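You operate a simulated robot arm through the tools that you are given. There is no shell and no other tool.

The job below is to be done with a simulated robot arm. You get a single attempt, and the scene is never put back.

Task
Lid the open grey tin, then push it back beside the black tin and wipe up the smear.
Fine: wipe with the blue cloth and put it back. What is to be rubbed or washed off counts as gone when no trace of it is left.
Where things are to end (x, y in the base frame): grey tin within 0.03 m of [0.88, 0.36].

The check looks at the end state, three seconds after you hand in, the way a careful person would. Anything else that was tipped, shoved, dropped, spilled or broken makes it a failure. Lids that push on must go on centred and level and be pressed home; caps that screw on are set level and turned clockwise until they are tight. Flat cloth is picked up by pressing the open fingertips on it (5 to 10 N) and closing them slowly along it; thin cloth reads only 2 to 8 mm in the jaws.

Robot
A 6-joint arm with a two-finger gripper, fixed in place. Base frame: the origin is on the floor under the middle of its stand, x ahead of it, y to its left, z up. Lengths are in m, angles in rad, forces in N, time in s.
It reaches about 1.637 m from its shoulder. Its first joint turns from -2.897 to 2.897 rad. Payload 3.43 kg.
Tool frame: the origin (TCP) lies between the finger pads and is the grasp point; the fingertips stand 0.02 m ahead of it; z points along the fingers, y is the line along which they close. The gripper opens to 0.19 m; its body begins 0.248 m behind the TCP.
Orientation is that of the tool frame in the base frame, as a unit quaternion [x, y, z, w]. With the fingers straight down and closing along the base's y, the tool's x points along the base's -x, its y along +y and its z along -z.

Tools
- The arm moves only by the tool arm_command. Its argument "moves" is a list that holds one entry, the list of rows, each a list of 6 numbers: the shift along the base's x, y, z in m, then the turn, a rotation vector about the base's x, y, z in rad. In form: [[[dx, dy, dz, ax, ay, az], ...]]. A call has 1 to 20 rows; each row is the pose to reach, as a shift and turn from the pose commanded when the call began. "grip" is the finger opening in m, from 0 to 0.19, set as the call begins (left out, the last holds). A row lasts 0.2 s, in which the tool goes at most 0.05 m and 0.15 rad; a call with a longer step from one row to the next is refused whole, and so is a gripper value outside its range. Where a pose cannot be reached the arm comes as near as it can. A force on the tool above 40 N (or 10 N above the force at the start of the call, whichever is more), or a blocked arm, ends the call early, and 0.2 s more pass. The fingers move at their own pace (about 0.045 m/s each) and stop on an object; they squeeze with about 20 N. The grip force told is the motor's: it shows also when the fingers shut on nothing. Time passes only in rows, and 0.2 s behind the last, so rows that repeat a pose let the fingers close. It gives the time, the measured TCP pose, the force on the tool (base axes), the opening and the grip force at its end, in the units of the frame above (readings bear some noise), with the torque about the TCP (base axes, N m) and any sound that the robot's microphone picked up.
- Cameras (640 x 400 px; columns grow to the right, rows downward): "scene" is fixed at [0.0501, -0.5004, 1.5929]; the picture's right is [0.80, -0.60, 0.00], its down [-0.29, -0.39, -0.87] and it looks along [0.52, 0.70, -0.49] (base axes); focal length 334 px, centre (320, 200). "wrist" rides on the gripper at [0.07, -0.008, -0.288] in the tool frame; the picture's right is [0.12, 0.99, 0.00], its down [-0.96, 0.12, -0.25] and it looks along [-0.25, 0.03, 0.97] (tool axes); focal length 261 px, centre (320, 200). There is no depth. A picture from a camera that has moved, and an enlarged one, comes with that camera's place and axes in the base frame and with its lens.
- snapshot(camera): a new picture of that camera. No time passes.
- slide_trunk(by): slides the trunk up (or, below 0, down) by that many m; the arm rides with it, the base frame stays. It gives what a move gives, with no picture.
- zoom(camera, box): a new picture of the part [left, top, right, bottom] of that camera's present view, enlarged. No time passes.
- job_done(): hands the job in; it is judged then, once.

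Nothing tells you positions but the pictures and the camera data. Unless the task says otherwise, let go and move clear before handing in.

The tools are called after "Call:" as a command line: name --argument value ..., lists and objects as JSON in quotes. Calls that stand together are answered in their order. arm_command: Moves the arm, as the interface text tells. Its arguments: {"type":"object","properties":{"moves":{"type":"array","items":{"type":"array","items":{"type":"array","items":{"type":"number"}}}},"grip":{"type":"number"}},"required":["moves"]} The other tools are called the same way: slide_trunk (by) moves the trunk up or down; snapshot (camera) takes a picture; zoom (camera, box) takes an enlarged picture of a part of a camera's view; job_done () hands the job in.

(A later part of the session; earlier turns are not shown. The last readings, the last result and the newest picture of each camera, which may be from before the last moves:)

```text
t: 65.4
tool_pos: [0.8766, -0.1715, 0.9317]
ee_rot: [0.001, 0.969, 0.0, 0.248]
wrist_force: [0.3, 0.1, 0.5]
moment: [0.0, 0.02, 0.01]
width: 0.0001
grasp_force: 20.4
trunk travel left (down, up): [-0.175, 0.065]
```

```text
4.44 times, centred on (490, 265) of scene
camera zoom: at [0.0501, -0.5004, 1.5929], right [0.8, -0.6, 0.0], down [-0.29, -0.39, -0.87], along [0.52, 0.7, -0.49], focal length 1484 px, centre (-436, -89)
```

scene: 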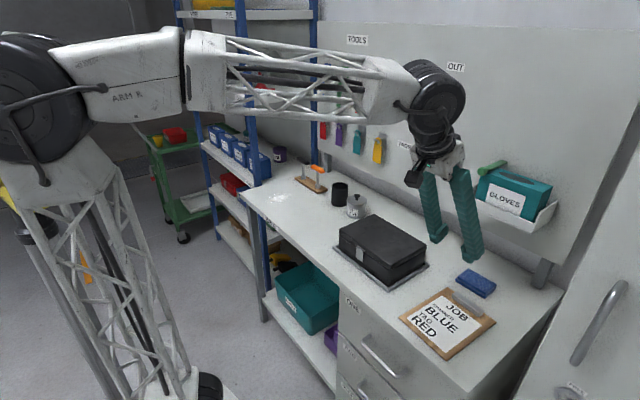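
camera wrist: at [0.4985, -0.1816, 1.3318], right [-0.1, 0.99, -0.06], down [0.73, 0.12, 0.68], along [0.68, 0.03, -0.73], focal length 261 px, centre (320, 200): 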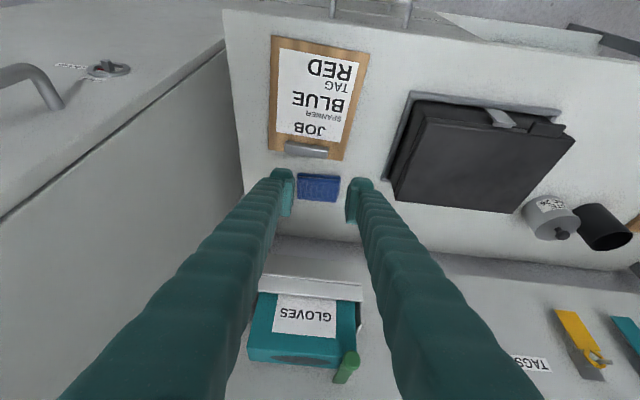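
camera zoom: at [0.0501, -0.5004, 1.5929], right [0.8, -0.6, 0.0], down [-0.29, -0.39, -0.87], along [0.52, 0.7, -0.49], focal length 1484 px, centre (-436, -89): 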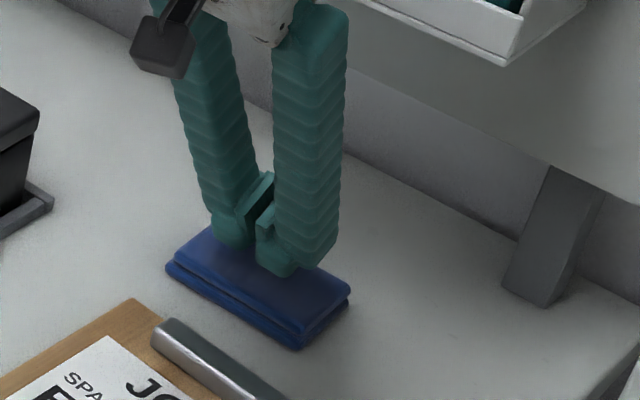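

The fold slipped out on lifting; the cloth is still lying in its place. I will try again with a smaller tilt so that more of each fingertip bears on it, a wider start to gather more cloth, and a steadier press.

Call:
arm_command --moves '[[[0.002, 0, 0.003, 0, 0.1, 0], [0.004, 0, 0.003, 0, 0.2, 0], [0.005, 0, 0, 0, 0.2, 0], [0.005, 0, 0, 0, 0.2, 0], [0.005, 0, 0, 0, 0.2, 0]]]' --grip 0.058

Call:
zoom --camera "wrist" --box '[240, 140, 400, 260]'

Call:
zoom --camera "scene" --box '[440, 180, 560, 310]'

```text
t: 66.6
tool_pos: [0.8841, -0.1721, 0.9331]
ee_rot: [0.0, 0.989, 0.0, 0.149]
wrist_force: [0.7, -0.8, -0.2]
moment: [-0.04, -0.01, -0.01]
width: 0.0579
grasp_force: 0.0
trunk travel left (down, up): [-0.175, 0.065]
```

```text
3.33 times, centred on (320, 200) of wrist
camera zoom: at [0.7311, -0.181, 1.1861], right [-0.11, 0.99, -0.04], down [0.85, 0.12, 0.52], along [0.52, 0.03, -0.85], focal length 869 px, centre (320, 200)
```

zoom: 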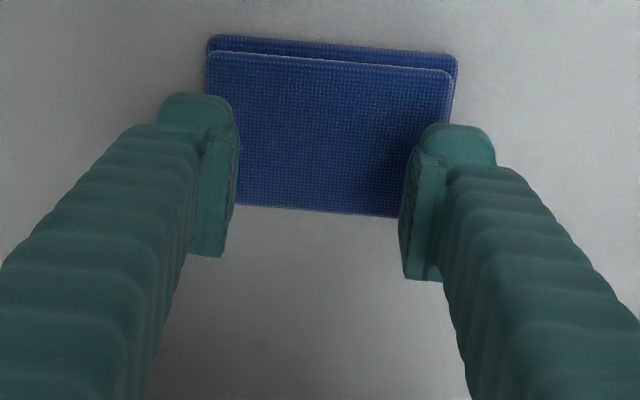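

```text
3.08 times, centred on (500, 245) of scene
camera zoom: at [0.0501, -0.5004, 1.5929], right [0.8, -0.6, 0.0], down [-0.29, -0.39, -0.87], along [0.52, 0.7, -0.49], focal length 1027 px, centre (-234, 62)
```

zoom: 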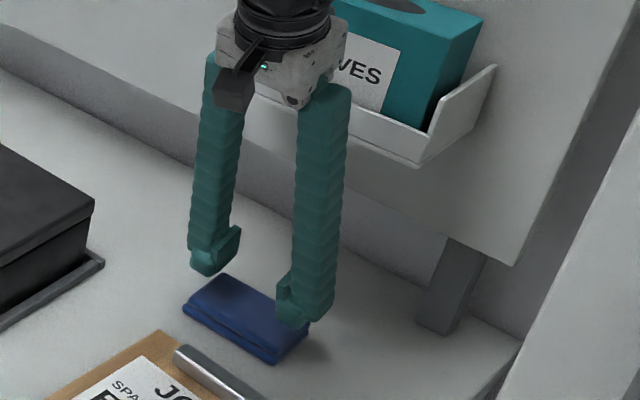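

The fingertips are positioned over the cloth. I will lower to near contact and then feel for it.

Call:
arm_command --moves '[[[0, -0.0015, -0.008, 0, 0, 0], [0, -0.0015, -0.016, 0, 0, 0], [0, -0.0015, -0.022, 0, 0, 0], [0, -0.0015, -0.024, 0, 0, 0], [0, -0.0015, -0.024, 0, 0, 0]]]'

Call:
arm_command --moves '[[[0, 0, -0.001, 0, 0, 0], [0, 0, -0.002, 0, 0, 0], [0, 0, -0.002, 0, 0, 0]]]'

```text
t: 67.8
tool_pos: [0.8827, -0.1727, 0.909]
ee_rot: [0.0, 0.989, 0.0, 0.149]
wrist_force: [-0.1, 0.6, 0.4]
moment: [0.0, 0.04, 0.03]
width: 0.058
grasp_force: 0.2
trunk travel left (down, up): [-0.175, 0.065]
```

```text
t: 68.6
tool_pos: [0.8825, -0.1721, 0.906]
ee_rot: [0.0, 0.989, 0.0, 0.149]
wrist_force: [0.7, -0.5, -0.3]
moment: [0.0, 0.01, -0.02]
width: 0.0579
grasp_force: 0.0
trunk travel left (down, up): [-0.175, 0.065]
```

Call:
arm_command --moves '[[[0, 0, -0.001, 0, 0, 0], [0, 0, -0.002, 0, 0, 0], [0, 0, -0.002, 0, 0, 0]]]'

```text
t: 69.4
tool_pos: [0.8829, -0.1728, 0.9037]
ee_rot: [0.0, 0.989, 0.0, 0.15]
wrist_force: [0.1, 1.0, 3.9]
moment: [0.02, 0.0, -0.01]
width: 0.0578
grasp_force: 0.1
trunk travel left (down, up): [-0.175, 0.065]
```

Contact begins at 3.9 N. I will press 1 mm more and start closing in fine steps.

Call:
arm_command --moves '[[[0, 0, -0.001, 0, 0, 0], [0, 0, -0.001, 0, 0, 0]]]'

Call:
arm_command --moves '[[[0, 0, 0, 0, 0, 0], [0, 0, 0, 0, 0, 0]]]' --grip 0.052

```text
t: 70.0
tool_pos: [0.8832, -0.1739, 0.903]
ee_rot: [0.0, 0.989, 0.0, 0.15]
wrist_force: [-0.1, 0.8, 12.0]
moment: [0.01, 0.13, 0.02]
width: 0.0577
grasp_force: 0.0
trunk travel left (down, up): [-0.175, 0.065]
```

```text
t: 70.6
tool_pos: [0.883, -0.1735, 0.904]
ee_rot: [0.001, 0.989, 0.0, 0.15]
wrist_force: [1.1, 0.0, 17.4]
moment: [0.07, 0.11, 0.02]
width: 0.0531
grasp_force: 0.6
trunk travel left (down, up): [-0.175, 0.065]
```

The press has risen to 17 N, so I will ease off 1.3 mm and continue.

Call:
arm_command --moves '[[[0, 0, 0.0012, 0, 0, 0], [0, 0, 0.0012, 0, 0, 0]]]'

Call:
arm_command --moves '[[[0, 0, 0, 0, 0, 0], [0, 0, 0, 0, 0, 0]]]' --grip 0.046

```text
t: 71.2
tool_pos: [0.8828, -0.1732, 0.9044]
ee_rot: [0.0, 0.989, 0.0, 0.15]
wrist_force: [2.3, 0.5, 10.1]
moment: [-0.01, 0.02, -0.05]
width: 0.0525
grasp_force: 0.8
trunk travel left (down, up): [-0.175, 0.065]
```

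```text
t: 71.8
tool_pos: [0.8816, -0.1735, 0.9044]
ee_rot: [0.0, 0.989, 0.0, 0.149]
wrist_force: [-1.4, 1.5, 9.7]
moment: [0.0, 0.12, 0.01]
width: 0.0458
grasp_force: 0.0
trunk travel left (down, up): [-0.175, 0.065]
```

The press is steady near 10 N. I will keep closing in small steps.

Call:
arm_command --moves '[[[0, 0, 0, 0, 0, 0], [0, 0, 0, 0, 0, 0]]]' --grip 0.04

Call:
arm_command --moves '[[[0, 0, 0, 0, 0, 0], [0, 0, 0, 0, 0, 0]]]' --grip 0.034

Call:
zoom --camera "wrist" --box '[260, 150, 380, 240]'

```text
t: 72.4
tool_pos: [0.8829, -0.1729, 0.9045]
ee_rot: [0.0, 0.989, 0.0, 0.15]
wrist_force: [-0.7, 0.7, 9.6]
moment: [0.01, 0.06, 0.0]
width: 0.0378
grasp_force: 0.1
trunk travel left (down, up): [-0.175, 0.065]
```

```text
t: 73.0
tool_pos: [0.8818, -0.1735, 0.9043]
ee_rot: [0.001, 0.989, -0.001, 0.149]
wrist_force: [0.6, 0.8, 8.2]
moment: [0.01, 0.09, 0.0]
width: 0.0347
grasp_force: 0.6
trunk travel left (down, up): [-0.175, 0.065]
```

```text
4.44 times, centred on (320, 195) of wrist
camera zoom: at [0.7306, -0.1825, 1.1585], right [-0.11, 0.99, -0.04], down [0.85, 0.12, 0.52], along [0.52, 0.03, -0.85], focal length 1158 px, centre (320, 222)
```

zoom: 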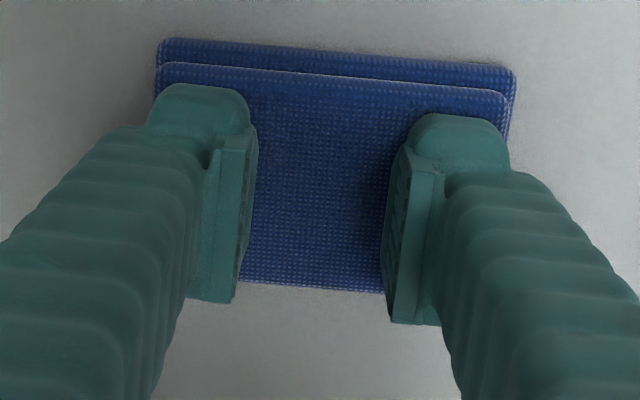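

No visible change in the cloth yet, and the press is at 8 N. I will continue closing.

Call:
arm_command --moves '[[[0, 0, 0, 0, 0, 0], [0, 0, 0, 0, 0, 0]]]' --grip 0.028

Call:
arm_command --moves '[[[0, 0, 0, 0, 0, 0], [0, 0, 0, 0, 0, 0]]]' --grip 0.022

Call:
arm_command --moves '[[[0, 0, 0, 0, 0, 0], [0, 0, 0, 0, 0, 0]]]' --grip 0.017

```text
t: 73.6
tool_pos: [0.8827, -0.1729, 0.9042]
ee_rot: [0.0, 0.989, 0.0, 0.15]
wrist_force: [-0.1, 0.8, 7.7]
moment: [0.02, 0.07, 0.01]
width: 0.0258
grasp_force: 0.1
trunk travel left (down, up): [-0.175, 0.065]
```

```text
t: 74.2
tool_pos: [0.8821, -0.1729, 0.9047]
ee_rot: [0.001, 0.989, 0.0, 0.15]
wrist_force: [0.7, 0.1, 8.4]
moment: [0.03, 0.05, 0.02]
width: 0.0217
grasp_force: 0.0
trunk travel left (down, up): [-0.175, 0.065]
```

```text
t: 74.8
tool_pos: [0.8815, -0.1736, 0.9053]
ee_rot: [0.0, 0.989, 0.0, 0.15]
wrist_force: [-0.5, 0.9, 8.1]
moment: [0.01, 0.06, 0.01]
width: 0.0144
grasp_force: 0.1
trunk travel left (down, up): [-0.175, 0.065]
```

The press is steady at 8 N. I will make the last closing steps and hold there.

Call:
arm_command --moves '[[[0, 0, 0, 0, 0, 0], [0, 0, 0, 0, 0, 0]]]' --grip 0.01

Call:
arm_command --moves '[[[0, 0, 0, 0, 0, 0], [0, 0, 0, 0, 0, 0]]]' --grip 0.005

Call:
arm_command --moves '[[[0, 0, 0, 0, 0, 0], [0, 0, 0, 0, 0, 0], [0, 0, 0, 0, 0, 0], [0, 0, 0, 0, 0, 0]]]' --grip 0.0

Call:
zoom --camera "wrist" --box '[260, 150, 380, 240]'

Call:
zoom --camera "scene" --box '[450, 240, 530, 300]'

```text
t: 75.4
tool_pos: [0.8833, -0.1722, 0.9042]
ee_rot: [0.0, 0.989, 0.0, 0.15]
wrist_force: [0.0, 0.2, 7.3]
moment: [-0.02, 0.07, 0.02]
width: 0.0096
grasp_force: 0.0
trunk travel left (down, up): [-0.175, 0.065]
```

```text
t: 76.0
tool_pos: [0.8825, -0.1727, 0.9041]
ee_rot: [0.0, 0.989, 0.0, 0.15]
wrist_force: [-1.1, -0.4, 6.1]
moment: [0.02, 0.09, 0.0]
width: 0.006
grasp_force: 19.5
trunk travel left (down, up): [-0.175, 0.065]
```

```text
t: 77.0
tool_pos: [0.8827, -0.1722, 0.9049]
ee_rot: [0.0, 0.989, 0.0, 0.149]
wrist_force: [0.2, -0.9, 4.1]
moment: [0.01, 0.03, -0.05]
width: 0.0062
grasp_force: 19.9
trunk travel left (down, up): [-0.175, 0.065]
```

```text
4.44 times, centred on (320, 195) of wrist
camera zoom: at [0.7306, -0.1825, 1.1584], right [-0.11, 0.99, -0.04], down [0.85, 0.12, 0.52], along [0.52, 0.03, -0.85], focal length 1158 px, centre (320, 222)
```

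zoom: 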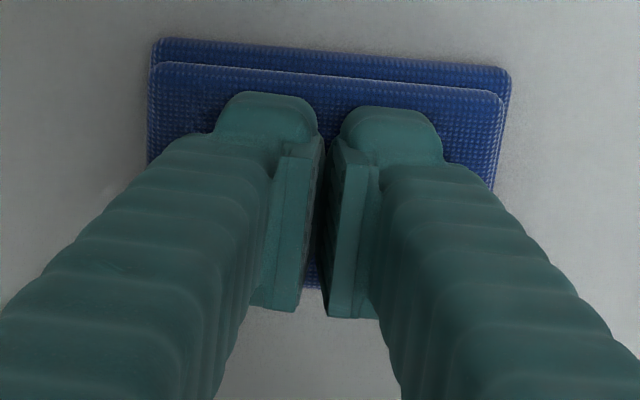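

```text
6.67 times, centred on (490, 270) of scene
camera zoom: at [0.0501, -0.5004, 1.5929], right [0.8, -0.6, 0.0], down [-0.29, -0.39, -0.87], along [0.52, 0.7, -0.49], focal length 2226 px, centre (-813, -267)
```

zoom: 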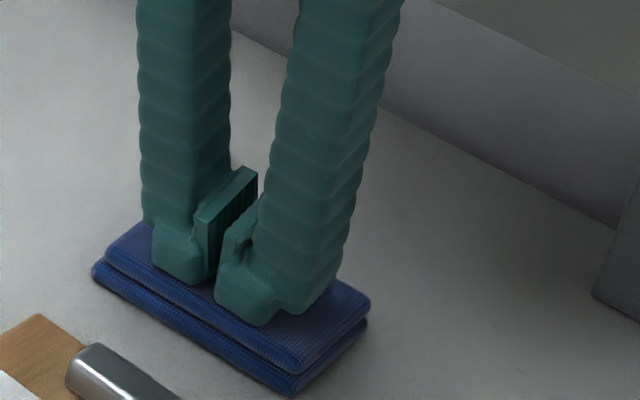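

The jaws again hold 6 mm with full grip. I will lift very slowly, straight up, checking early.

Call:
arm_command --moves '[[[0, 0, 0.0007, 0, 0, 0], [0, 0, 0.0014, 0, 0, 0], [0, 0, 0.0021, 0, 0, 0], [0, 0, 0.0028, 0, 0, 0], [0, 0, 0.0035, 0, 0, 0], [0, 0, 0.0042, 0, 0, 0], [0, 0, 0.005, 0, 0, 0]]]'

Call:
zoom --camera "scene" --box '[450, 240, 530, 300]'

```text
t: 78.6
tool_pos: [0.8823, -0.1735, 0.9088]
ee_rot: [0.0, 0.989, 0.001, 0.15]
wrist_force: [0.9, 0.0, 0.6]
moment: [-0.02, -0.01, 0.05]
width: 0.0001
grasp_force: 19.8
trunk travel left (down, up): [-0.175, 0.065]
```

```text
6.67 times, centred on (490, 270) of scene
camera zoom: at [0.0501, -0.5004, 1.5929], right [0.8, -0.6, 0.0], down [-0.29, -0.39, -0.87], along [0.52, 0.7, -0.49], focal length 2226 px, centre (-813, -267)
```

zoom: 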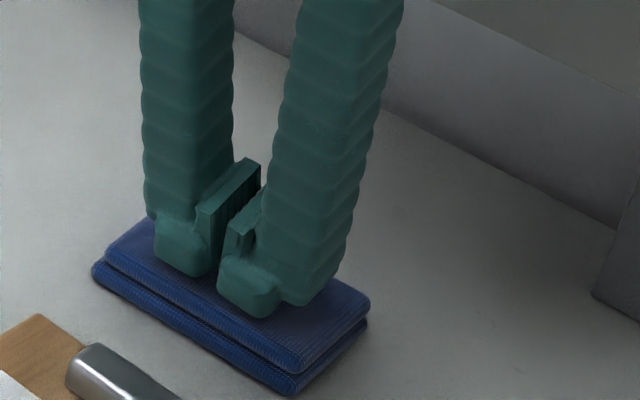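

It slipped again at the first lift. I will rise a few cm and look closely at the cloth's shape and state.

Call:
arm_command --moves '[[[-0.01, 0, 0.02, 0, 0, 0], [-0.03, 0, 0.05, 0, 0, 0], [-0.05, 0, 0.08, 0, 0, 0], [-0.05, 0, 0.08, 0, 0, 0], [-0.05, 0, 0.08, 0, 0, 0], [-0.05, 0, 0.08, 0, 0, 0]]]' --grip 0.13

Call:
zoom --camera "wrist" --box '[260, 110, 380, 200]'

Call:
zoom --camera "scene" --box '[450, 255, 506, 300]'

```text
t: 80.0
tool_pos: [0.833, -0.1723, 0.9886]
ee_rot: [0.0, 0.989, 0.0, 0.15]
wrist_force: [-0.1, -0.4, 1.2]
moment: [0.02, -0.02, -0.02]
width: 0.124
grasp_force: 0.1
trunk travel left (down, up): [-0.175, 0.065]
```

```text
4.44 times, centred on (320, 155) of wrist
camera zoom: at [0.6804, -0.1821, 1.2431], right [-0.11, 0.99, -0.04], down [0.85, 0.12, 0.52], along [0.52, 0.03, -0.85], focal length 1158 px, centre (320, 400)
```

zoom: 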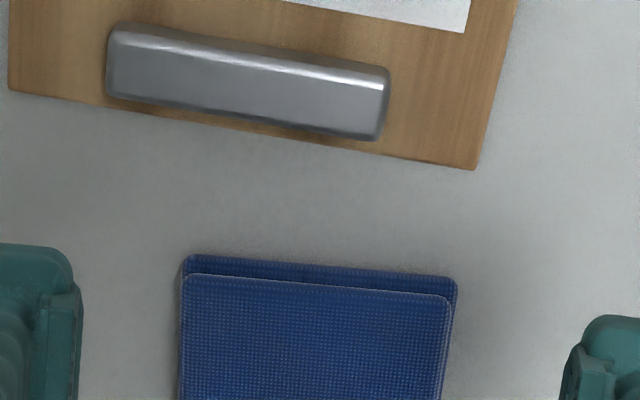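

```text
8.89 times, centred on (478, 278) of scene
camera zoom: at [0.0501, -0.5004, 1.5929], right [0.8, -0.6, 0.0], down [-0.29, -0.39, -0.87], along [0.52, 0.7, -0.49], focal length 2968 px, centre (-1084, -489)
```

zoom: 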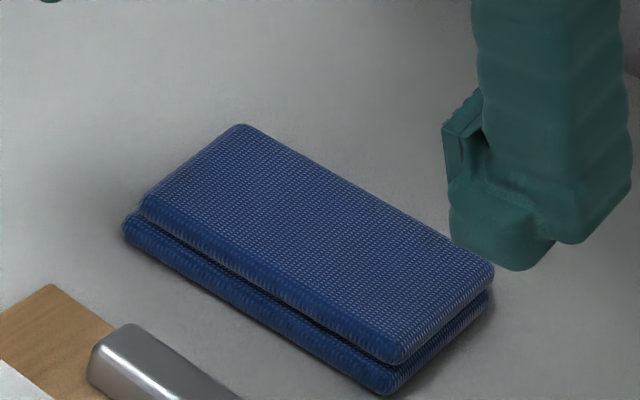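

The cloth is a stiff folded pad about 22 mm thick and it has not moved. I will grip it by its two short ends instead: fingers open to 130 mm, straddling it in y.

Call:
arm_command --moves '[[[0.02, -0.0007, -0.02, 0, 0, 0], [0.04, -0.0007, -0.04, 0, 0, 0], [0.054, -0.0007, -0.055, 0, 0, 0], [0.054, -0.0007, -0.07, 0, 0, 0], [0.054, -0.0007, -0.07, 0, 0, 0]]]' --grip 0.13

Call:
snapshot --camera "wrist"

Call:
zoom --camera "scene" --box '[440, 180, 560, 310]'

```text
t: 81.2
tool_pos: [0.8859, -0.1737, 0.9189]
ee_rot: [0.0, 0.989, 0.001, 0.149]
wrist_force: [1.0, 0.6, 1.2]
moment: [-0.02, -0.02, 0.0]
width: 0.1298
grasp_force: 0.1
trunk travel left (down, up): [-0.175, 0.065]
```

```text
taken
camera wrist: at [0.7346, -0.1836, 1.173], right [-0.11, 0.99, -0.04], down [0.85, 0.12, 0.52], along [0.52, 0.03, -0.85], focal length 261 px, centre (320, 200)
```

wrist: 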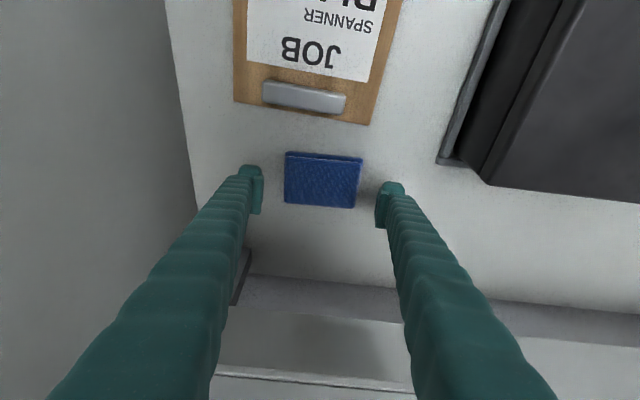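

```text
3.08 times, centred on (500, 245) of scene
camera zoom: at [0.0501, -0.5004, 1.5929], right [0.8, -0.6, 0.0], down [-0.29, -0.39, -0.87], along [0.52, 0.7, -0.49], focal length 1027 px, centre (-234, 62)
```

zoom: 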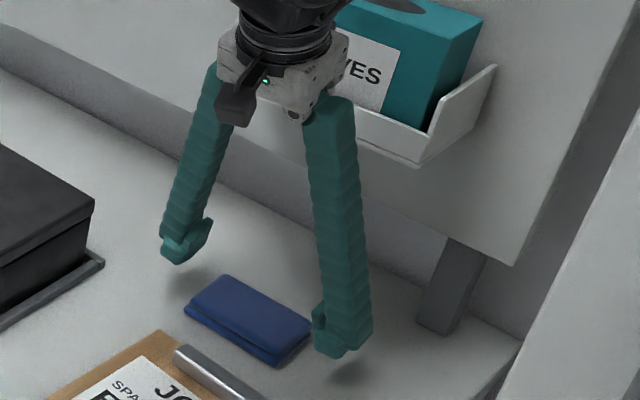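

The fingers straddle the cloth evenly. I will lower until the tips are just above the bench.

Call:
arm_command --moves '[[[0, 0, -0.01, 0, 0, 0], [0, 0, -0.02, 0, 0, 0], [0, 0, -0.027, 0, 0, 0], [0, 0, -0.031, 0, 0, 0], [0, 0, -0.034, 0, 0, 0], [0, 0, -0.034, 0, 0, 0]]]'

Call:
zoom --camera "scene" --box '[440, 240, 530, 310]'

Call:
zoom --camera "wrist" --box '[230, 130, 410, 250]'

```text
t: 82.6
tool_pos: [0.8874, -0.1738, 0.8857]
ee_rot: [0.0, 0.989, 0.0, 0.15]
wrist_force: [-0.7, -0.4, -0.1]
moment: [0.03, -0.01, 0.01]
width: 0.13
grasp_force: 0.2
trunk travel left (down, up): [-0.175, 0.065]
```

```text
5.71 times, centred on (485, 275) of scene
camera zoom: at [0.0501, -0.5004, 1.5929], right [0.8, -0.6, 0.0], down [-0.29, -0.39, -0.87], along [0.52, 0.7, -0.49], focal length 1908 px, centre (-623, -229)
```

zoom: 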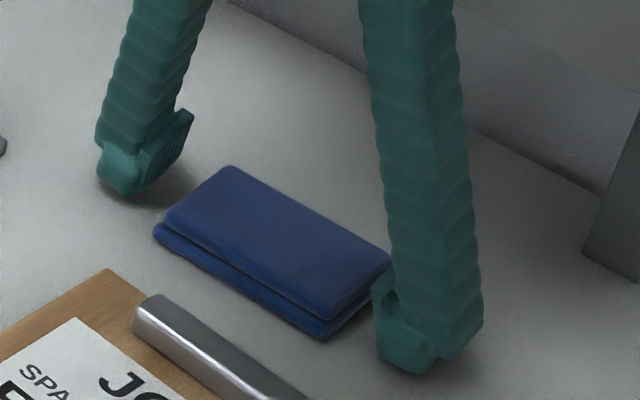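

```text
3.33 times, centred on (320, 190) of wrist
camera zoom: at [0.7348, -0.1831, 1.1393], right [-0.11, 0.99, -0.04], down [0.85, 0.12, 0.52], along [0.52, 0.03, -0.85], focal length 869 px, centre (320, 233)
```

zoom: 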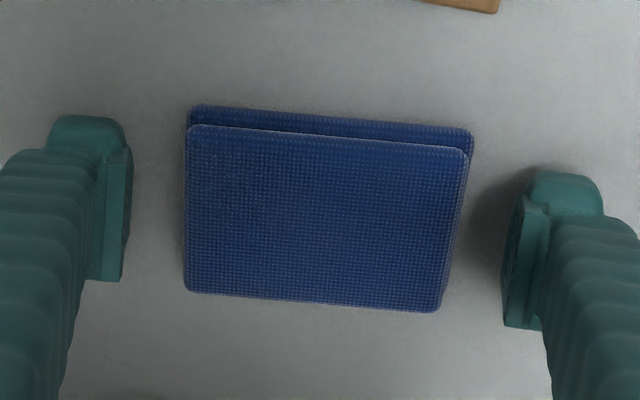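

The tips are beside the cloth ends just above the bench. I will close gently onto the ends.

Call:
arm_command --moves '[[[0, 0, -0.001, 0, 0, 0], [0, 0, -0.002, 0, 0, 0], [0, 0, -0.002, 0, 0, 0], [0, 0, -0.002, 0, 0, 0]]]' --grip 0.108

Call:
arm_command --moves '[[[0, 0, 0, 0, 0, 0], [0, 0, 0, 0, 0, 0], [0, 0, 0, 0, 0, 0], [0, 0, 0, 0, 0, 0]]]' --grip 0.09

Call:
zoom --camera "scene" --box '[440, 240, 530, 310]'

Call:
zoom --camera "wrist" --box '[230, 130, 410, 250]'

```text
t: 83.6
tool_pos: [0.8867, -0.1731, 0.8834]
ee_rot: [0.0, 0.989, 0.0, 0.149]
wrist_force: [-0.1, -0.3, -0.1]
moment: [0.03, 0.02, -0.02]
width: 0.1078
grasp_force: 0.1
trunk travel left (down, up): [-0.175, 0.065]
```

```text
t: 84.6
tool_pos: [0.8869, -0.1743, 0.8829]
ee_rot: [-0.001, 0.989, 0.0, 0.15]
wrist_force: [1.4, -0.1, 1.1]
moment: [-0.03, 0.01, 0.02]
width: 0.0991
grasp_force: 20.4
trunk travel left (down, up): [-0.175, 0.065]
```

```text
5.71 times, centred on (485, 275) of scene
camera zoom: at [0.0501, -0.5004, 1.5929], right [0.8, -0.6, 0.0], down [-0.29, -0.39, -0.87], along [0.52, 0.7, -0.49], focal length 1908 px, centre (-623, -229)
```

zoom: 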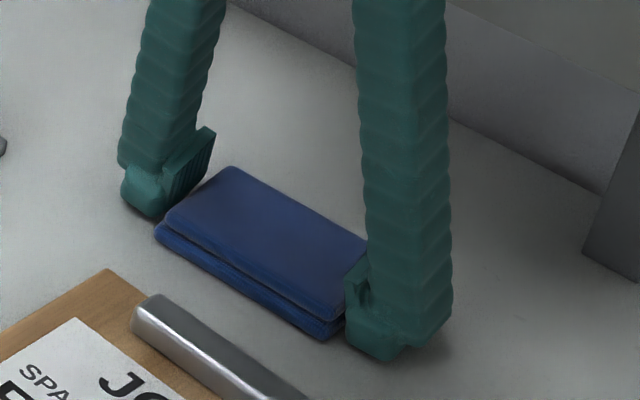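

```text
3.33 times, centred on (320, 190) of wrist
camera zoom: at [0.7349, -0.1832, 1.1373], right [-0.11, 0.99, -0.04], down [0.85, 0.12, 0.52], along [0.52, 0.03, -0.85], focal length 869 px, centre (320, 233)
```

zoom: 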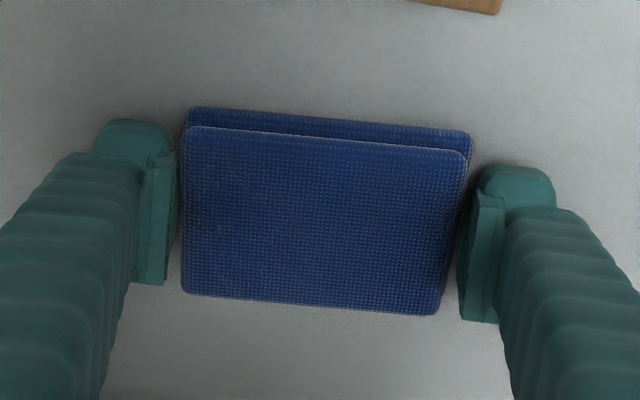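

The fingers hold the cloth ends firmly at 99 mm. I will lift slowly and check.

Call:
arm_command --moves '[[[0, 0, 0.002, 0, 0, 0], [0, 0, 0.005, 0, 0, 0], [0, 0, 0.009, 0, 0, 0], [-0.001, 0, 0.014, 0, 0, 0], [-0.002, 0, 0.02, 0, 0, 0], [-0.002, 0, 0.02, 0, 0, 0]]]'

Call:
zoom --camera "scene" --box '[440, 240, 530, 310]'

Call:
zoom --camera "wrist" --box '[230, 130, 410, 250]'

```text
t: 86.0
tool_pos: [0.8848, -0.1738, 0.9039]
ee_rot: [0.0, 0.989, 0.0, 0.15]
wrist_force: [-0.7, 0.0, 0.6]
moment: [-0.01, 0.02, 0.02]
width: 0.0988
grasp_force: 19.8
trunk travel left (down, up): [-0.175, 0.065]
```

```text
5.71 times, centred on (485, 275) of scene
camera zoom: at [0.0501, -0.5004, 1.5929], right [0.8, -0.6, 0.0], down [-0.29, -0.39, -0.87], along [0.52, 0.7, -0.49], focal length 1908 px, centre (-623, -229)
```

zoom: 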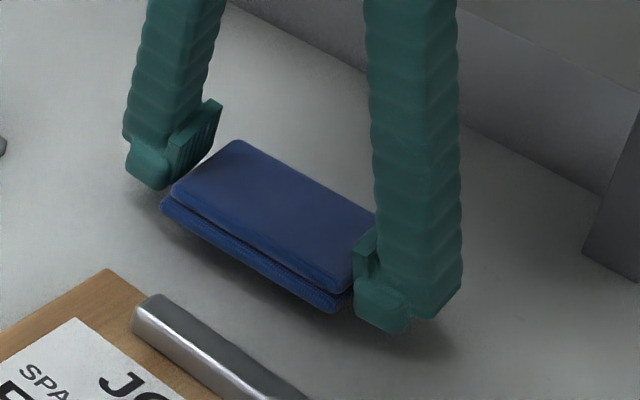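

```text
3.33 times, centred on (320, 190) of wrist
camera zoom: at [0.7329, -0.1834, 1.1576], right [-0.11, 0.99, -0.04], down [0.85, 0.12, 0.52], along [0.52, 0.03, -0.85], focal length 869 px, centre (320, 233)
```

zoom: 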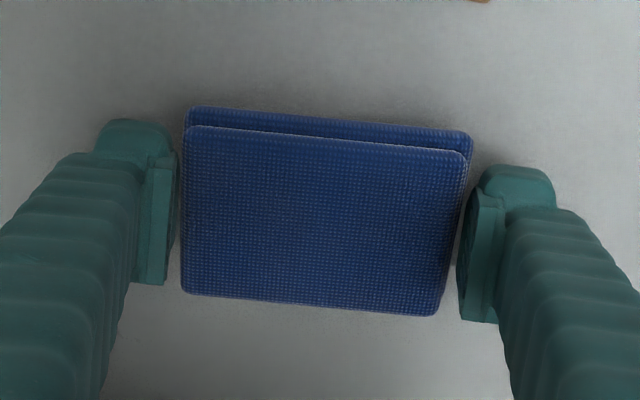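

The cloth is lifted, level and firmly held. I will retreat back and up, away from the bin, then carry it along the bench to the smear.

Call:
arm_command --moves '[[[-0.01, 0, 0.01, 0, 0, 0], [-0.03, 0, 0.03, 0, 0, 0], [-0.055, 0, 0.055, 0, 0, 0], [-0.08, 0, 0.08, 0, 0, 0], [-0.105, 0, 0.105, 0, 0, 0], [-0.13, 0, 0.13, 0, 0, 0], [-0.155, 0, 0.155, 0, 0, 0], [-0.175, 0.01, 0.17, 0, 0, 0], [-0.185, 0.035, 0.17, 0, 0, 0], [-0.185, 0.07, 0.17, 0, 0, 0], [-0.185, 0.11, 0.17, 0, 0, 0], [-0.185, 0.15, 0.17, 0, 0, 0], [-0.185, 0.19, 0.17, 0, 0, 0], [-0.185, 0.23, 0.17, 0, 0, 0], [-0.185, 0.27, 0.17, 0, 0, 0], [-0.185, 0.31, 0.17, 0, 0, 0], [-0.185, 0.35, 0.17, 0, 0, 0], [-0.185, 0.39, 0.17, 0, 0, 0], [-0.185, 0.42, 0.17, 0, 0, 0], [-0.185, 0.43, 0.17, 0, 0, 0]]]'

Call:
snapshot --camera "scene"

Call:
snapshot --camera "wrist"

```text
t: 90.2
tool_pos: [0.6995, 0.256, 1.0726]
ee_rot: [0.0, 0.989, 0.0, 0.15]
wrist_force: [0.4, -0.6, -0.8]
moment: [0.03, 0.0, 0.03]
width: 0.0989
grasp_force: 20.0
trunk travel left (down, up): [-0.175, 0.065]
```

```text
taken
```

scene: 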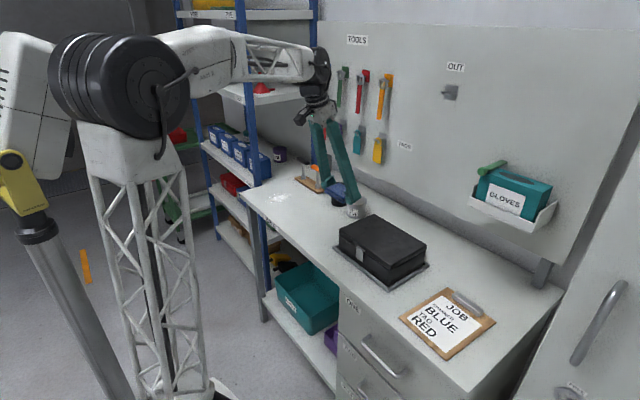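

```text
taken
camera wrist: at [0.5475, 0.2473, 1.3269], right [-0.11, 0.99, -0.04], down [0.85, 0.11, 0.52], along [0.52, 0.03, -0.85], focal length 261 px, centre (320, 200)
```

wrist: 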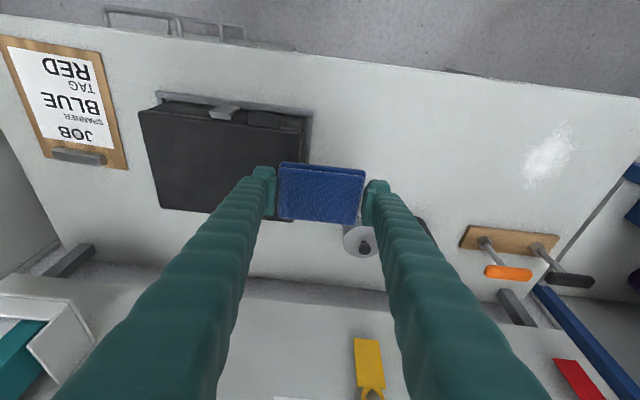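

The cloth is held steady. I will zoom in on the smear from here for its extent before going over it.

Call:
zoom --camera "wrist" --box '[480, 100, 640, 220]'

Call:
zoom --camera "scene" --box '[245, 175, 335, 225]'

```text
3.33 times, centred on (560, 160) of wrist
camera zoom: at [0.5475, 0.2473, 1.3269], right [-0.11, 0.99, -0.04], down [0.85, 0.11, 0.52], along [0.52, 0.03, -0.85], focal length 869 px, centre (-480, 333)
```

zoom: 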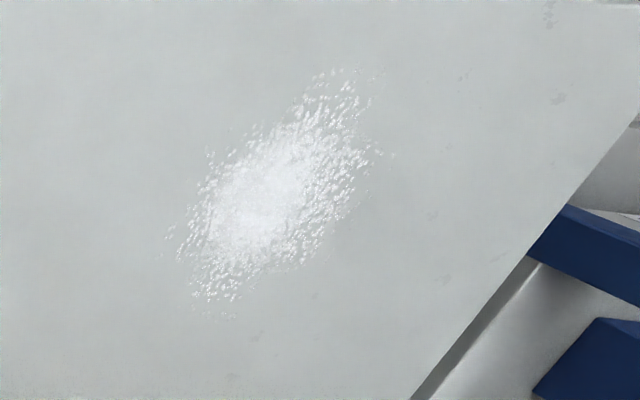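

```text
7.11 times, centred on (290, 200) of scene
camera zoom: at [0.0501, -0.5004, 1.5929], right [0.8, -0.6, 0.0], down [-0.29, -0.39, -0.87], along [0.52, 0.7, -0.49], focal length 2374 px, centre (533, 200)
```

zoom: 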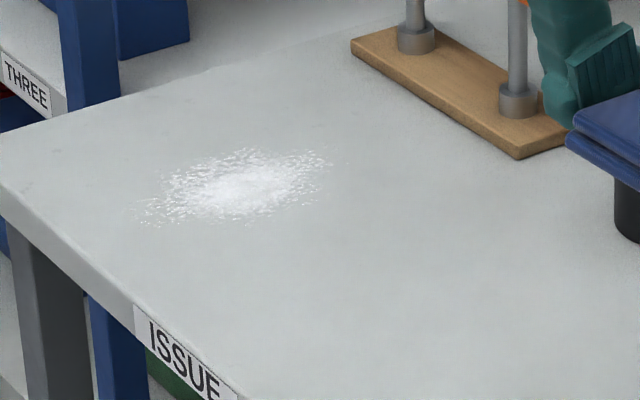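

The smear spans about x 0.62 to 0.76 and y 0.63 to 0.715; the bench's front edge is near x 0.57. I will carry the cloth to above the near end of the smear.

Call:
arm_command --moves '[[[-0.002, 0.02, 0, 0, 0, 0], [-0.006, 0.055, 0, 0, 0, 0], [-0.012, 0.095, 0, 0, 0, 0], [-0.02, 0.135, 0, 0, 0, 0], [-0.028, 0.175, 0, 0, 0, 0], [-0.036, 0.215, 0, 0, 0, 0], [-0.044, 0.255, 0, 0, 0, 0], [-0.052, 0.295, 0, 0, 0, 0], [-0.058, 0.335, 0, 0, 0, 0], [-0.062, 0.37, 0, 0, 0, 0], [-0.0645, 0.4, -0.01, 0, 0, 0], [-0.0645, 0.416, -0.03, 0, 0, 0], [-0.0645, 0.416, -0.06, 0, 0, 0], [-0.0645, 0.416, -0.09, 0, 0, 0], [-0.0645, 0.416, -0.12, 0, 0, 0], [-0.0645, 0.416, -0.14, 0, 0, 0], [-0.0645, 0.416, -0.15, 0, 0, 0], [-0.0645, 0.416, -0.15, 0, 0, 0]]]'

Call:
zoom --camera "scene" --box '[230, 120, 350, 220]'

Call:
snapshot --camera "wrist"

```text
t: 94.0
tool_pos: [0.6359, 0.6722, 0.9243]
ee_rot: [0.0, 0.989, 0.0, 0.149]
wrist_force: [0.7, -0.2, -0.6]
moment: [0.01, 0.01, 0.03]
width: 0.0988
grasp_force: 20.4
trunk travel left (down, up): [-0.175, 0.065]
```

```text
4.00 times, centred on (290, 170) of scene
camera zoom: at [0.0501, -0.5004, 1.5929], right [0.8, -0.6, 0.0], down [-0.29, -0.39, -0.87], along [0.52, 0.7, -0.49], focal length 1336 px, centre (440, 320)
```

zoom: 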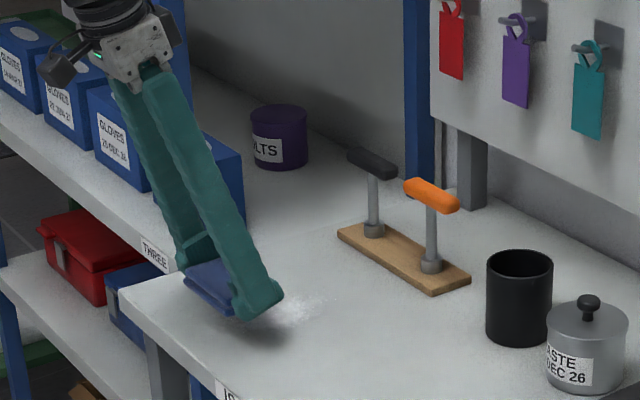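

```text
taken
camera wrist: at [0.4835, 0.6629, 1.1773], right [-0.11, 0.99, -0.04], down [0.85, 0.12, 0.52], along [0.52, 0.03, -0.85], focal length 261 px, centre (320, 200)
```

wrist: 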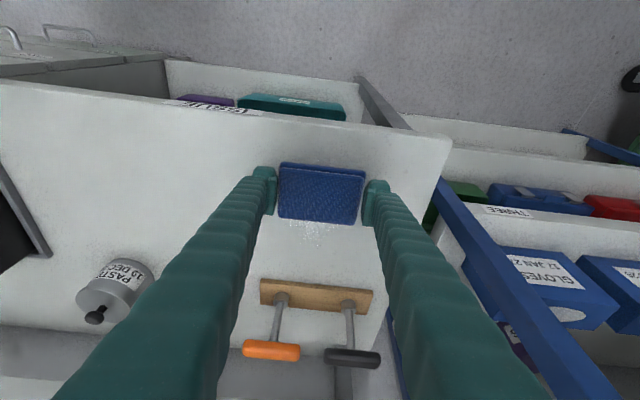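

The cloth hangs level over the near end of the smear. I will lower to contact and feel for the press.

Call:
arm_command --moves '[[[0, 0, -0.01, 0, 0, 0], [0, 0, -0.02, 0, 0, 0], [0, 0, -0.03, 0, 0, 0], [0, 0, -0.036, 0, 0, 0], [0, 0, -0.036, 0, 0, 0]]]'

Call:
arm_command --moves '[[[0, 0, -0.001, 0, 0, 0], [0, 0, -0.002, 0, 0, 0], [0, 0, -0.003, 0, 0, 0], [0, 0, -0.003, 0, 0, 0]]]'

```text
t: 95.2
tool_pos: [0.6366, 0.6726, 0.8874]
ee_rot: [0.0, 0.989, 0.0, 0.15]
wrist_force: [0.5, 0.9, -0.2]
moment: [-0.03, 0.03, -0.02]
width: 0.099
grasp_force: 20.0
trunk travel left (down, up): [-0.175, 0.065]
```

```text
t: 96.2
tool_pos: [0.6351, 0.6724, 0.8844]
ee_rot: [0.0, 0.989, 0.0, 0.15]
wrist_force: [-0.3, 0.6, 1.2]
moment: [-0.03, 0.0, 0.01]
width: 0.0984
grasp_force: 20.3
trunk travel left (down, up): [-0.175, 0.065]
```

Call:
arm_command --moves '[[[0, 0, -0.001, 0, 0, 0], [0, 0, -0.002, 0, 0, 0], [0, 0, -0.002, 0, 0, 0]]]'

```text
t: 97.0
tool_pos: [0.6345, 0.6721, 0.8838]
ee_rot: [-0.001, 0.989, 0.0, 0.151]
wrist_force: [0.7, 0.6, 15.7]
moment: [-0.68, 0.17, 0.03]
width: 0.0986
grasp_force: 20.1
trunk travel left (down, up): [-0.175, 0.065]
```

The press is at 15.7 N; I will ease off slightly, then stroke slowly in +x over the smear.

Call:
arm_command --moves '[[[0, 0, 0.0007, 0, 0, 0], [0.005, 0, 0.0007, 0, 0, 0], [0.015, 0, 0.0007, 0, 0, 0], [0.025, 0, 0.0007, 0, 0, 0], [0.035, 0, 0.0007, 0, 0, 0], [0.045, 0, 0.0007, 0, 0, 0], [0.045, 0, 0.0007, 0, 0, 0]]]'

Call:
zoom --camera "scene" --box '[245, 165, 335, 225]'

Call:
zoom --camera "wrist" --box '[240, 130, 400, 260]'

```text
t: 98.6
tool_pos: [0.6804, 0.6715, 0.8832]
ee_rot: [0.0, 0.989, 0.0, 0.149]
wrist_force: [-1.8, -0.4, 8.9]
moment: [-0.12, 0.05, 0.03]
width: 0.0989
grasp_force: 19.6
trunk travel left (down, up): [-0.175, 0.065]
```

```text
6.67 times, centred on (290, 195) of scene
camera zoom: at [0.0501, -0.5004, 1.5929], right [0.8, -0.6, 0.0], down [-0.29, -0.39, -0.87], along [0.52, 0.7, -0.49], focal length 2226 px, centre (520, 233)
```

zoom: 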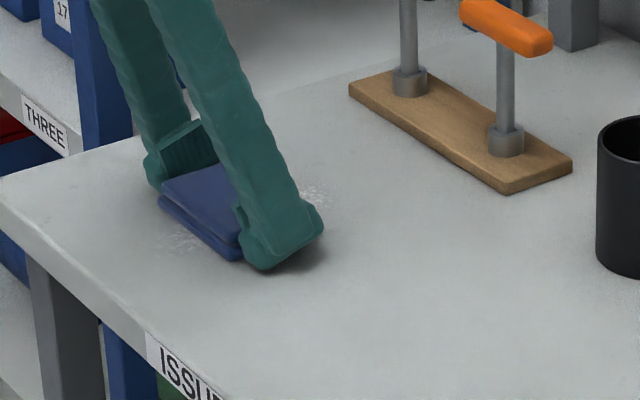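

```text
3.08 times, centred on (320, 195) of wrist
camera zoom: at [0.5287, 0.6627, 1.1371], right [-0.11, 0.99, -0.04], down [0.85, 0.12, 0.52], along [0.52, 0.03, -0.85], focal length 802 px, centre (320, 215)
```

zoom: 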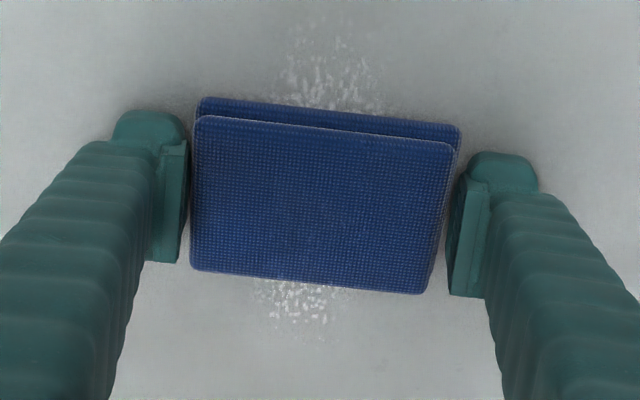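

The cloth is wiping the smear, leaving a fainter trace behind. The press is at 9 N, so I will rub back and forth over the full length.

Call:
arm_command --moves '[[[0.015, 0, 0, 0, 0, 0], [0.03, 0, 0, 0, 0, 0], [0.045, 0, 0, 0, 0, 0], [0.06, 0, 0, 0, 0, 0], [0.075, 0, 0, 0, 0, 0], [0.09, 0, 0, 0, 0, 0], [0.1, 0, 0, 0, 0, 0], [0.085, 0, 0, 0, 0, 0], [0.07, 0, 0, 0, 0, 0], [0.055, 0, 0, 0, 0, 0], [0.04, 0, 0, 0, 0, 0], [0.025, 0, 0, 0, 0, 0], [0.01, 0, 0, 0, 0, 0], [-0.005, 0, 0, 0, 0, 0], [-0.02, 0, 0, 0, 0, 0], [-0.035, 0, 0, 0, 0, 0], [-0.05, 0, 0, 0, 0, 0], [-0.06, 0, 0, 0, 0, 0], [-0.06, 0, 0, 0, 0, 0]]]'

Call:
zoom --camera "scene" --box '[245, 165, 335, 225]'

Call:
zoom --camera "wrist" --box '[240, 130, 400, 260]'

```text
t: 102.6
tool_pos: [0.6196, 0.6721, 0.8831]
ee_rot: [0.0, 0.989, -0.001, 0.149]
wrist_force: [-1.3, -2.1, 3.4]
moment: [-0.03, 0.07, 0.02]
width: 0.0984
grasp_force: 19.9
trunk travel left (down, up): [-0.175, 0.065]
```

```text
6.67 times, centred on (290, 195) of scene
camera zoom: at [0.0501, -0.5004, 1.5929], right [0.8, -0.6, 0.0], down [-0.29, -0.39, -0.87], along [0.52, 0.7, -0.49], focal length 2226 px, centre (520, 233)
```

zoom: 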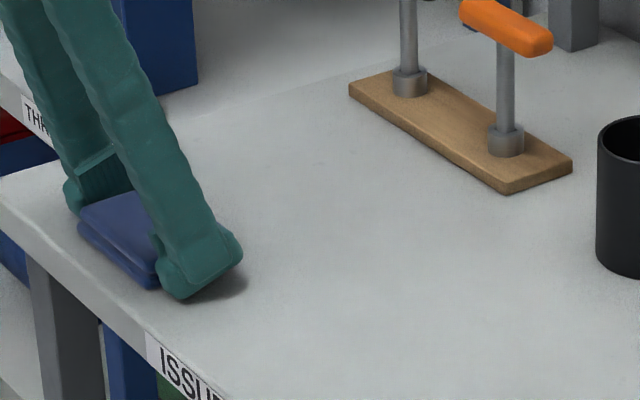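

```text
3.08 times, centred on (320, 195) of wrist
camera zoom: at [0.468, 0.663, 1.1371], right [-0.11, 0.99, -0.04], down [0.85, 0.12, 0.52], along [0.52, 0.03, -0.85], focal length 802 px, centre (320, 215)
```

zoom: 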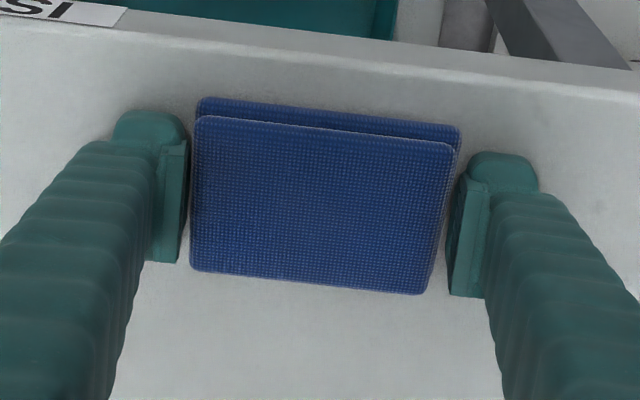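

The visible smear is gone from the wiped area. To be thorough I will do more passes, shifted slightly to each side, with a bit more press.

Call:
arm_command --moves '[[[0, 0.008, -0.0005, 0, 0, 0], [0, 0.016, -0.0005, 0, 0, 0], [0.018, 0.018, -0.0005, 0, 0, 0], [0.036, 0.018, -0.0005, 0, 0, 0], [0.054, 0.018, -0.0005, 0, 0, 0], [0.072, 0.018, -0.0005, 0, 0, 0], [0.09, 0.018, -0.0005, 0, 0, 0], [0.108, 0.018, -0.0005, 0, 0, 0], [0.126, 0.018, -0.0005, 0, 0, 0], [0.144, 0.018, -0.0005, 0, 0, 0], [0.157, 0.01, -0.0005, 0, 0, 0], [0.157, -0.005, -0.0005, 0, 0, 0], [0.157, -0.018, -0.0005, 0, 0, 0], [0.14, -0.018, -0.0005, 0, 0, 0], [0.122, -0.018, -0.0005, 0, 0, 0], [0.104, -0.018, -0.0005, 0, 0, 0], [0.086, -0.018, -0.0005, 0, 0, 0], [0.068, -0.018, -0.0005, 0, 0, 0], [0.05, -0.018, -0.0005, 0, 0, 0], [0.032, -0.018, -0.0005, 0, 0, 0]]]'

Call:
arm_command --moves '[[[-0.016, 0, 0, 0, 0, 0], [-0.03, 0, 0, 0, 0, 0], [-0.03, 0.01, 0, 0, 0, 0], [-0.03, 0.018, 0, 0, 0, 0], [-0.012, 0.018, 0, 0, 0, 0], [0.006, 0.018, 0, 0, 0, 0], [0.024, 0.018, 0, 0, 0, 0], [0.042, 0.018, 0, 0, 0, 0], [0.06, 0.018, 0, 0, 0, 0], [0.078, 0.018, 0, 0, 0, 0], [0.096, 0.018, 0, 0, 0, 0], [0.114, 0.018, 0, 0, 0, 0], [0.128, 0.018, 0, 0, 0, 0], [0.128, 0.018, 0, 0, 0, 0]]]'

Call:
zoom --camera "scene" --box '[245, 165, 335, 225]'

Call:
zoom --camera "wrist" --box '[220, 80, 420, 220]'

```text
t: 106.8
tool_pos: [0.6514, 0.6545, 0.8829]
ee_rot: [0.0, 0.989, 0.0, 0.149]
wrist_force: [-2.1, 0.6, 4.5]
moment: [-0.04, 0.13, 0.03]
width: 0.0987
grasp_force: 20.0
trunk travel left (down, up): [-0.175, 0.065]
```

```text
t: 109.8
tool_pos: [0.7814, 0.6723, 0.8821]
ee_rot: [0.001, 0.989, 0.0, 0.151]
wrist_force: [0.0, -0.2, 6.1]
moment: [0.03, 0.09, 0.02]
width: 0.0989
grasp_force: 20.3
trunk travel left (down, up): [-0.175, 0.065]
```

```text
6.67 times, centred on (290, 195) of scene
camera zoom: at [0.0501, -0.5004, 1.5929], right [0.8, -0.6, 0.0], down [-0.29, -0.39, -0.87], along [0.52, 0.7, -0.49], focal length 2226 px, centre (520, 233)
```

zoom: 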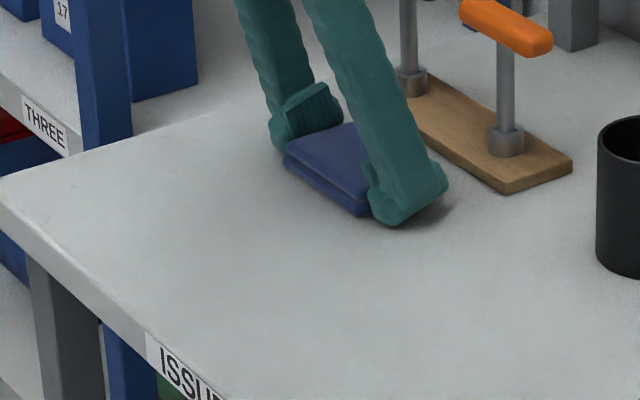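

```text
2.86 times, centred on (320, 150) of wrist
camera zoom: at [0.6287, 0.6632, 1.1365], right [-0.11, 0.99, -0.04], down [0.85, 0.12, 0.52], along [0.52, 0.03, -0.85], focal length 745 px, centre (320, 343)
```

zoom: 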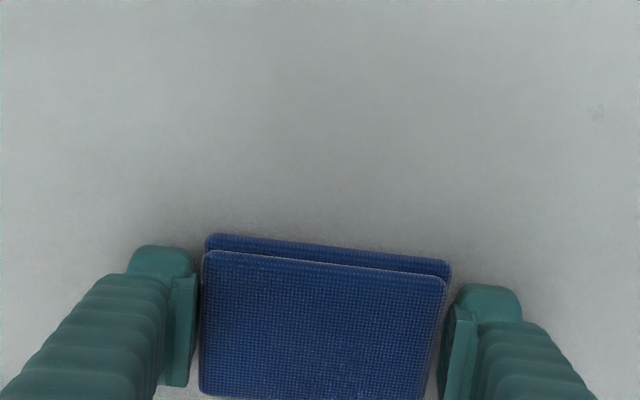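

The bench looks clean. I will lift the cloth off, move back, and inspect the whole wiped area.

Call:
arm_command --moves '[[[0, 0, 0.005, 0, 0, 0], [-0.005, 0, 0.02, 0, 0, 0], [-0.02, 0, 0.04, 0, 0, 0], [-0.04, -0.005, 0.065, 0, 0, 0], [-0.06, -0.02, 0.09, 0, 0, 0], [-0.075, -0.05, 0.12, 0, 0, 0], [-0.08, -0.09, 0.15, 0, 0, 0], [-0.08, -0.13, 0.175, 0, 0, 0], [-0.08, -0.17, 0.19, 0, 0, 0], [-0.08, -0.21, 0.19, 0, 0, 0], [-0.08, -0.25, 0.19, 0, 0, 0], [-0.08, -0.28, 0.19, 0, 0, 0], [-0.08, -0.28, 0.19, 0, 0, 0]]]'

Call:
zoom --camera "scene" --box '[235, 165, 335, 235]'

Call:
zoom --camera "wrist" --box '[380, 60, 640, 240]'

Call:
snapshot --camera "scene"

```text
refused: row 7 steps farther than a row can; nothing moved
```

```text
5.71 times, centred on (285, 200) of scene
camera zoom: at [0.0501, -0.5004, 1.5929], right [0.8, -0.6, 0.0], down [-0.29, -0.39, -0.87], along [0.52, 0.7, -0.49], focal length 1908 px, centre (520, 200)
```

zoom: 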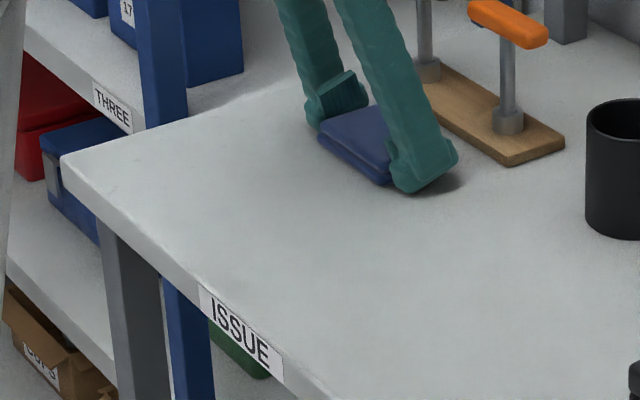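

```text
2.22 times, centred on (510, 150) of wrist
camera zoom: at [0.6287, 0.6632, 1.1365], right [-0.11, 0.99, -0.04], down [0.85, 0.12, 0.52], along [0.52, 0.03, -0.85], focal length 579 px, centre (-102, 311)
```

zoom: 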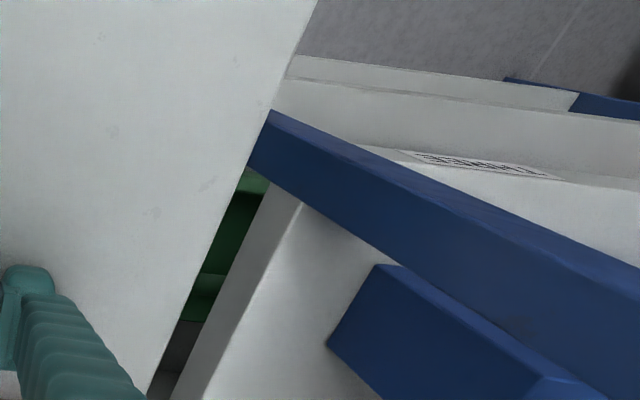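

```text
taken
```

scene: 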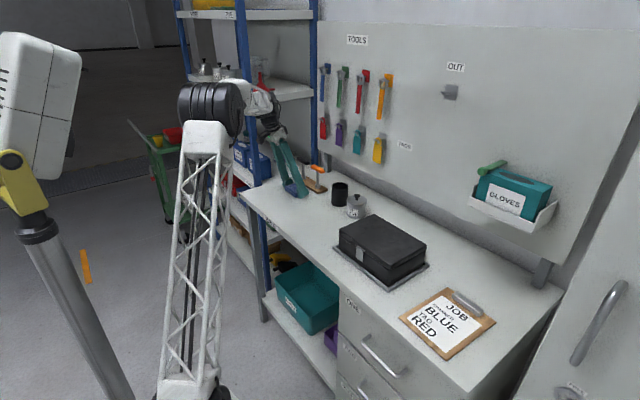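

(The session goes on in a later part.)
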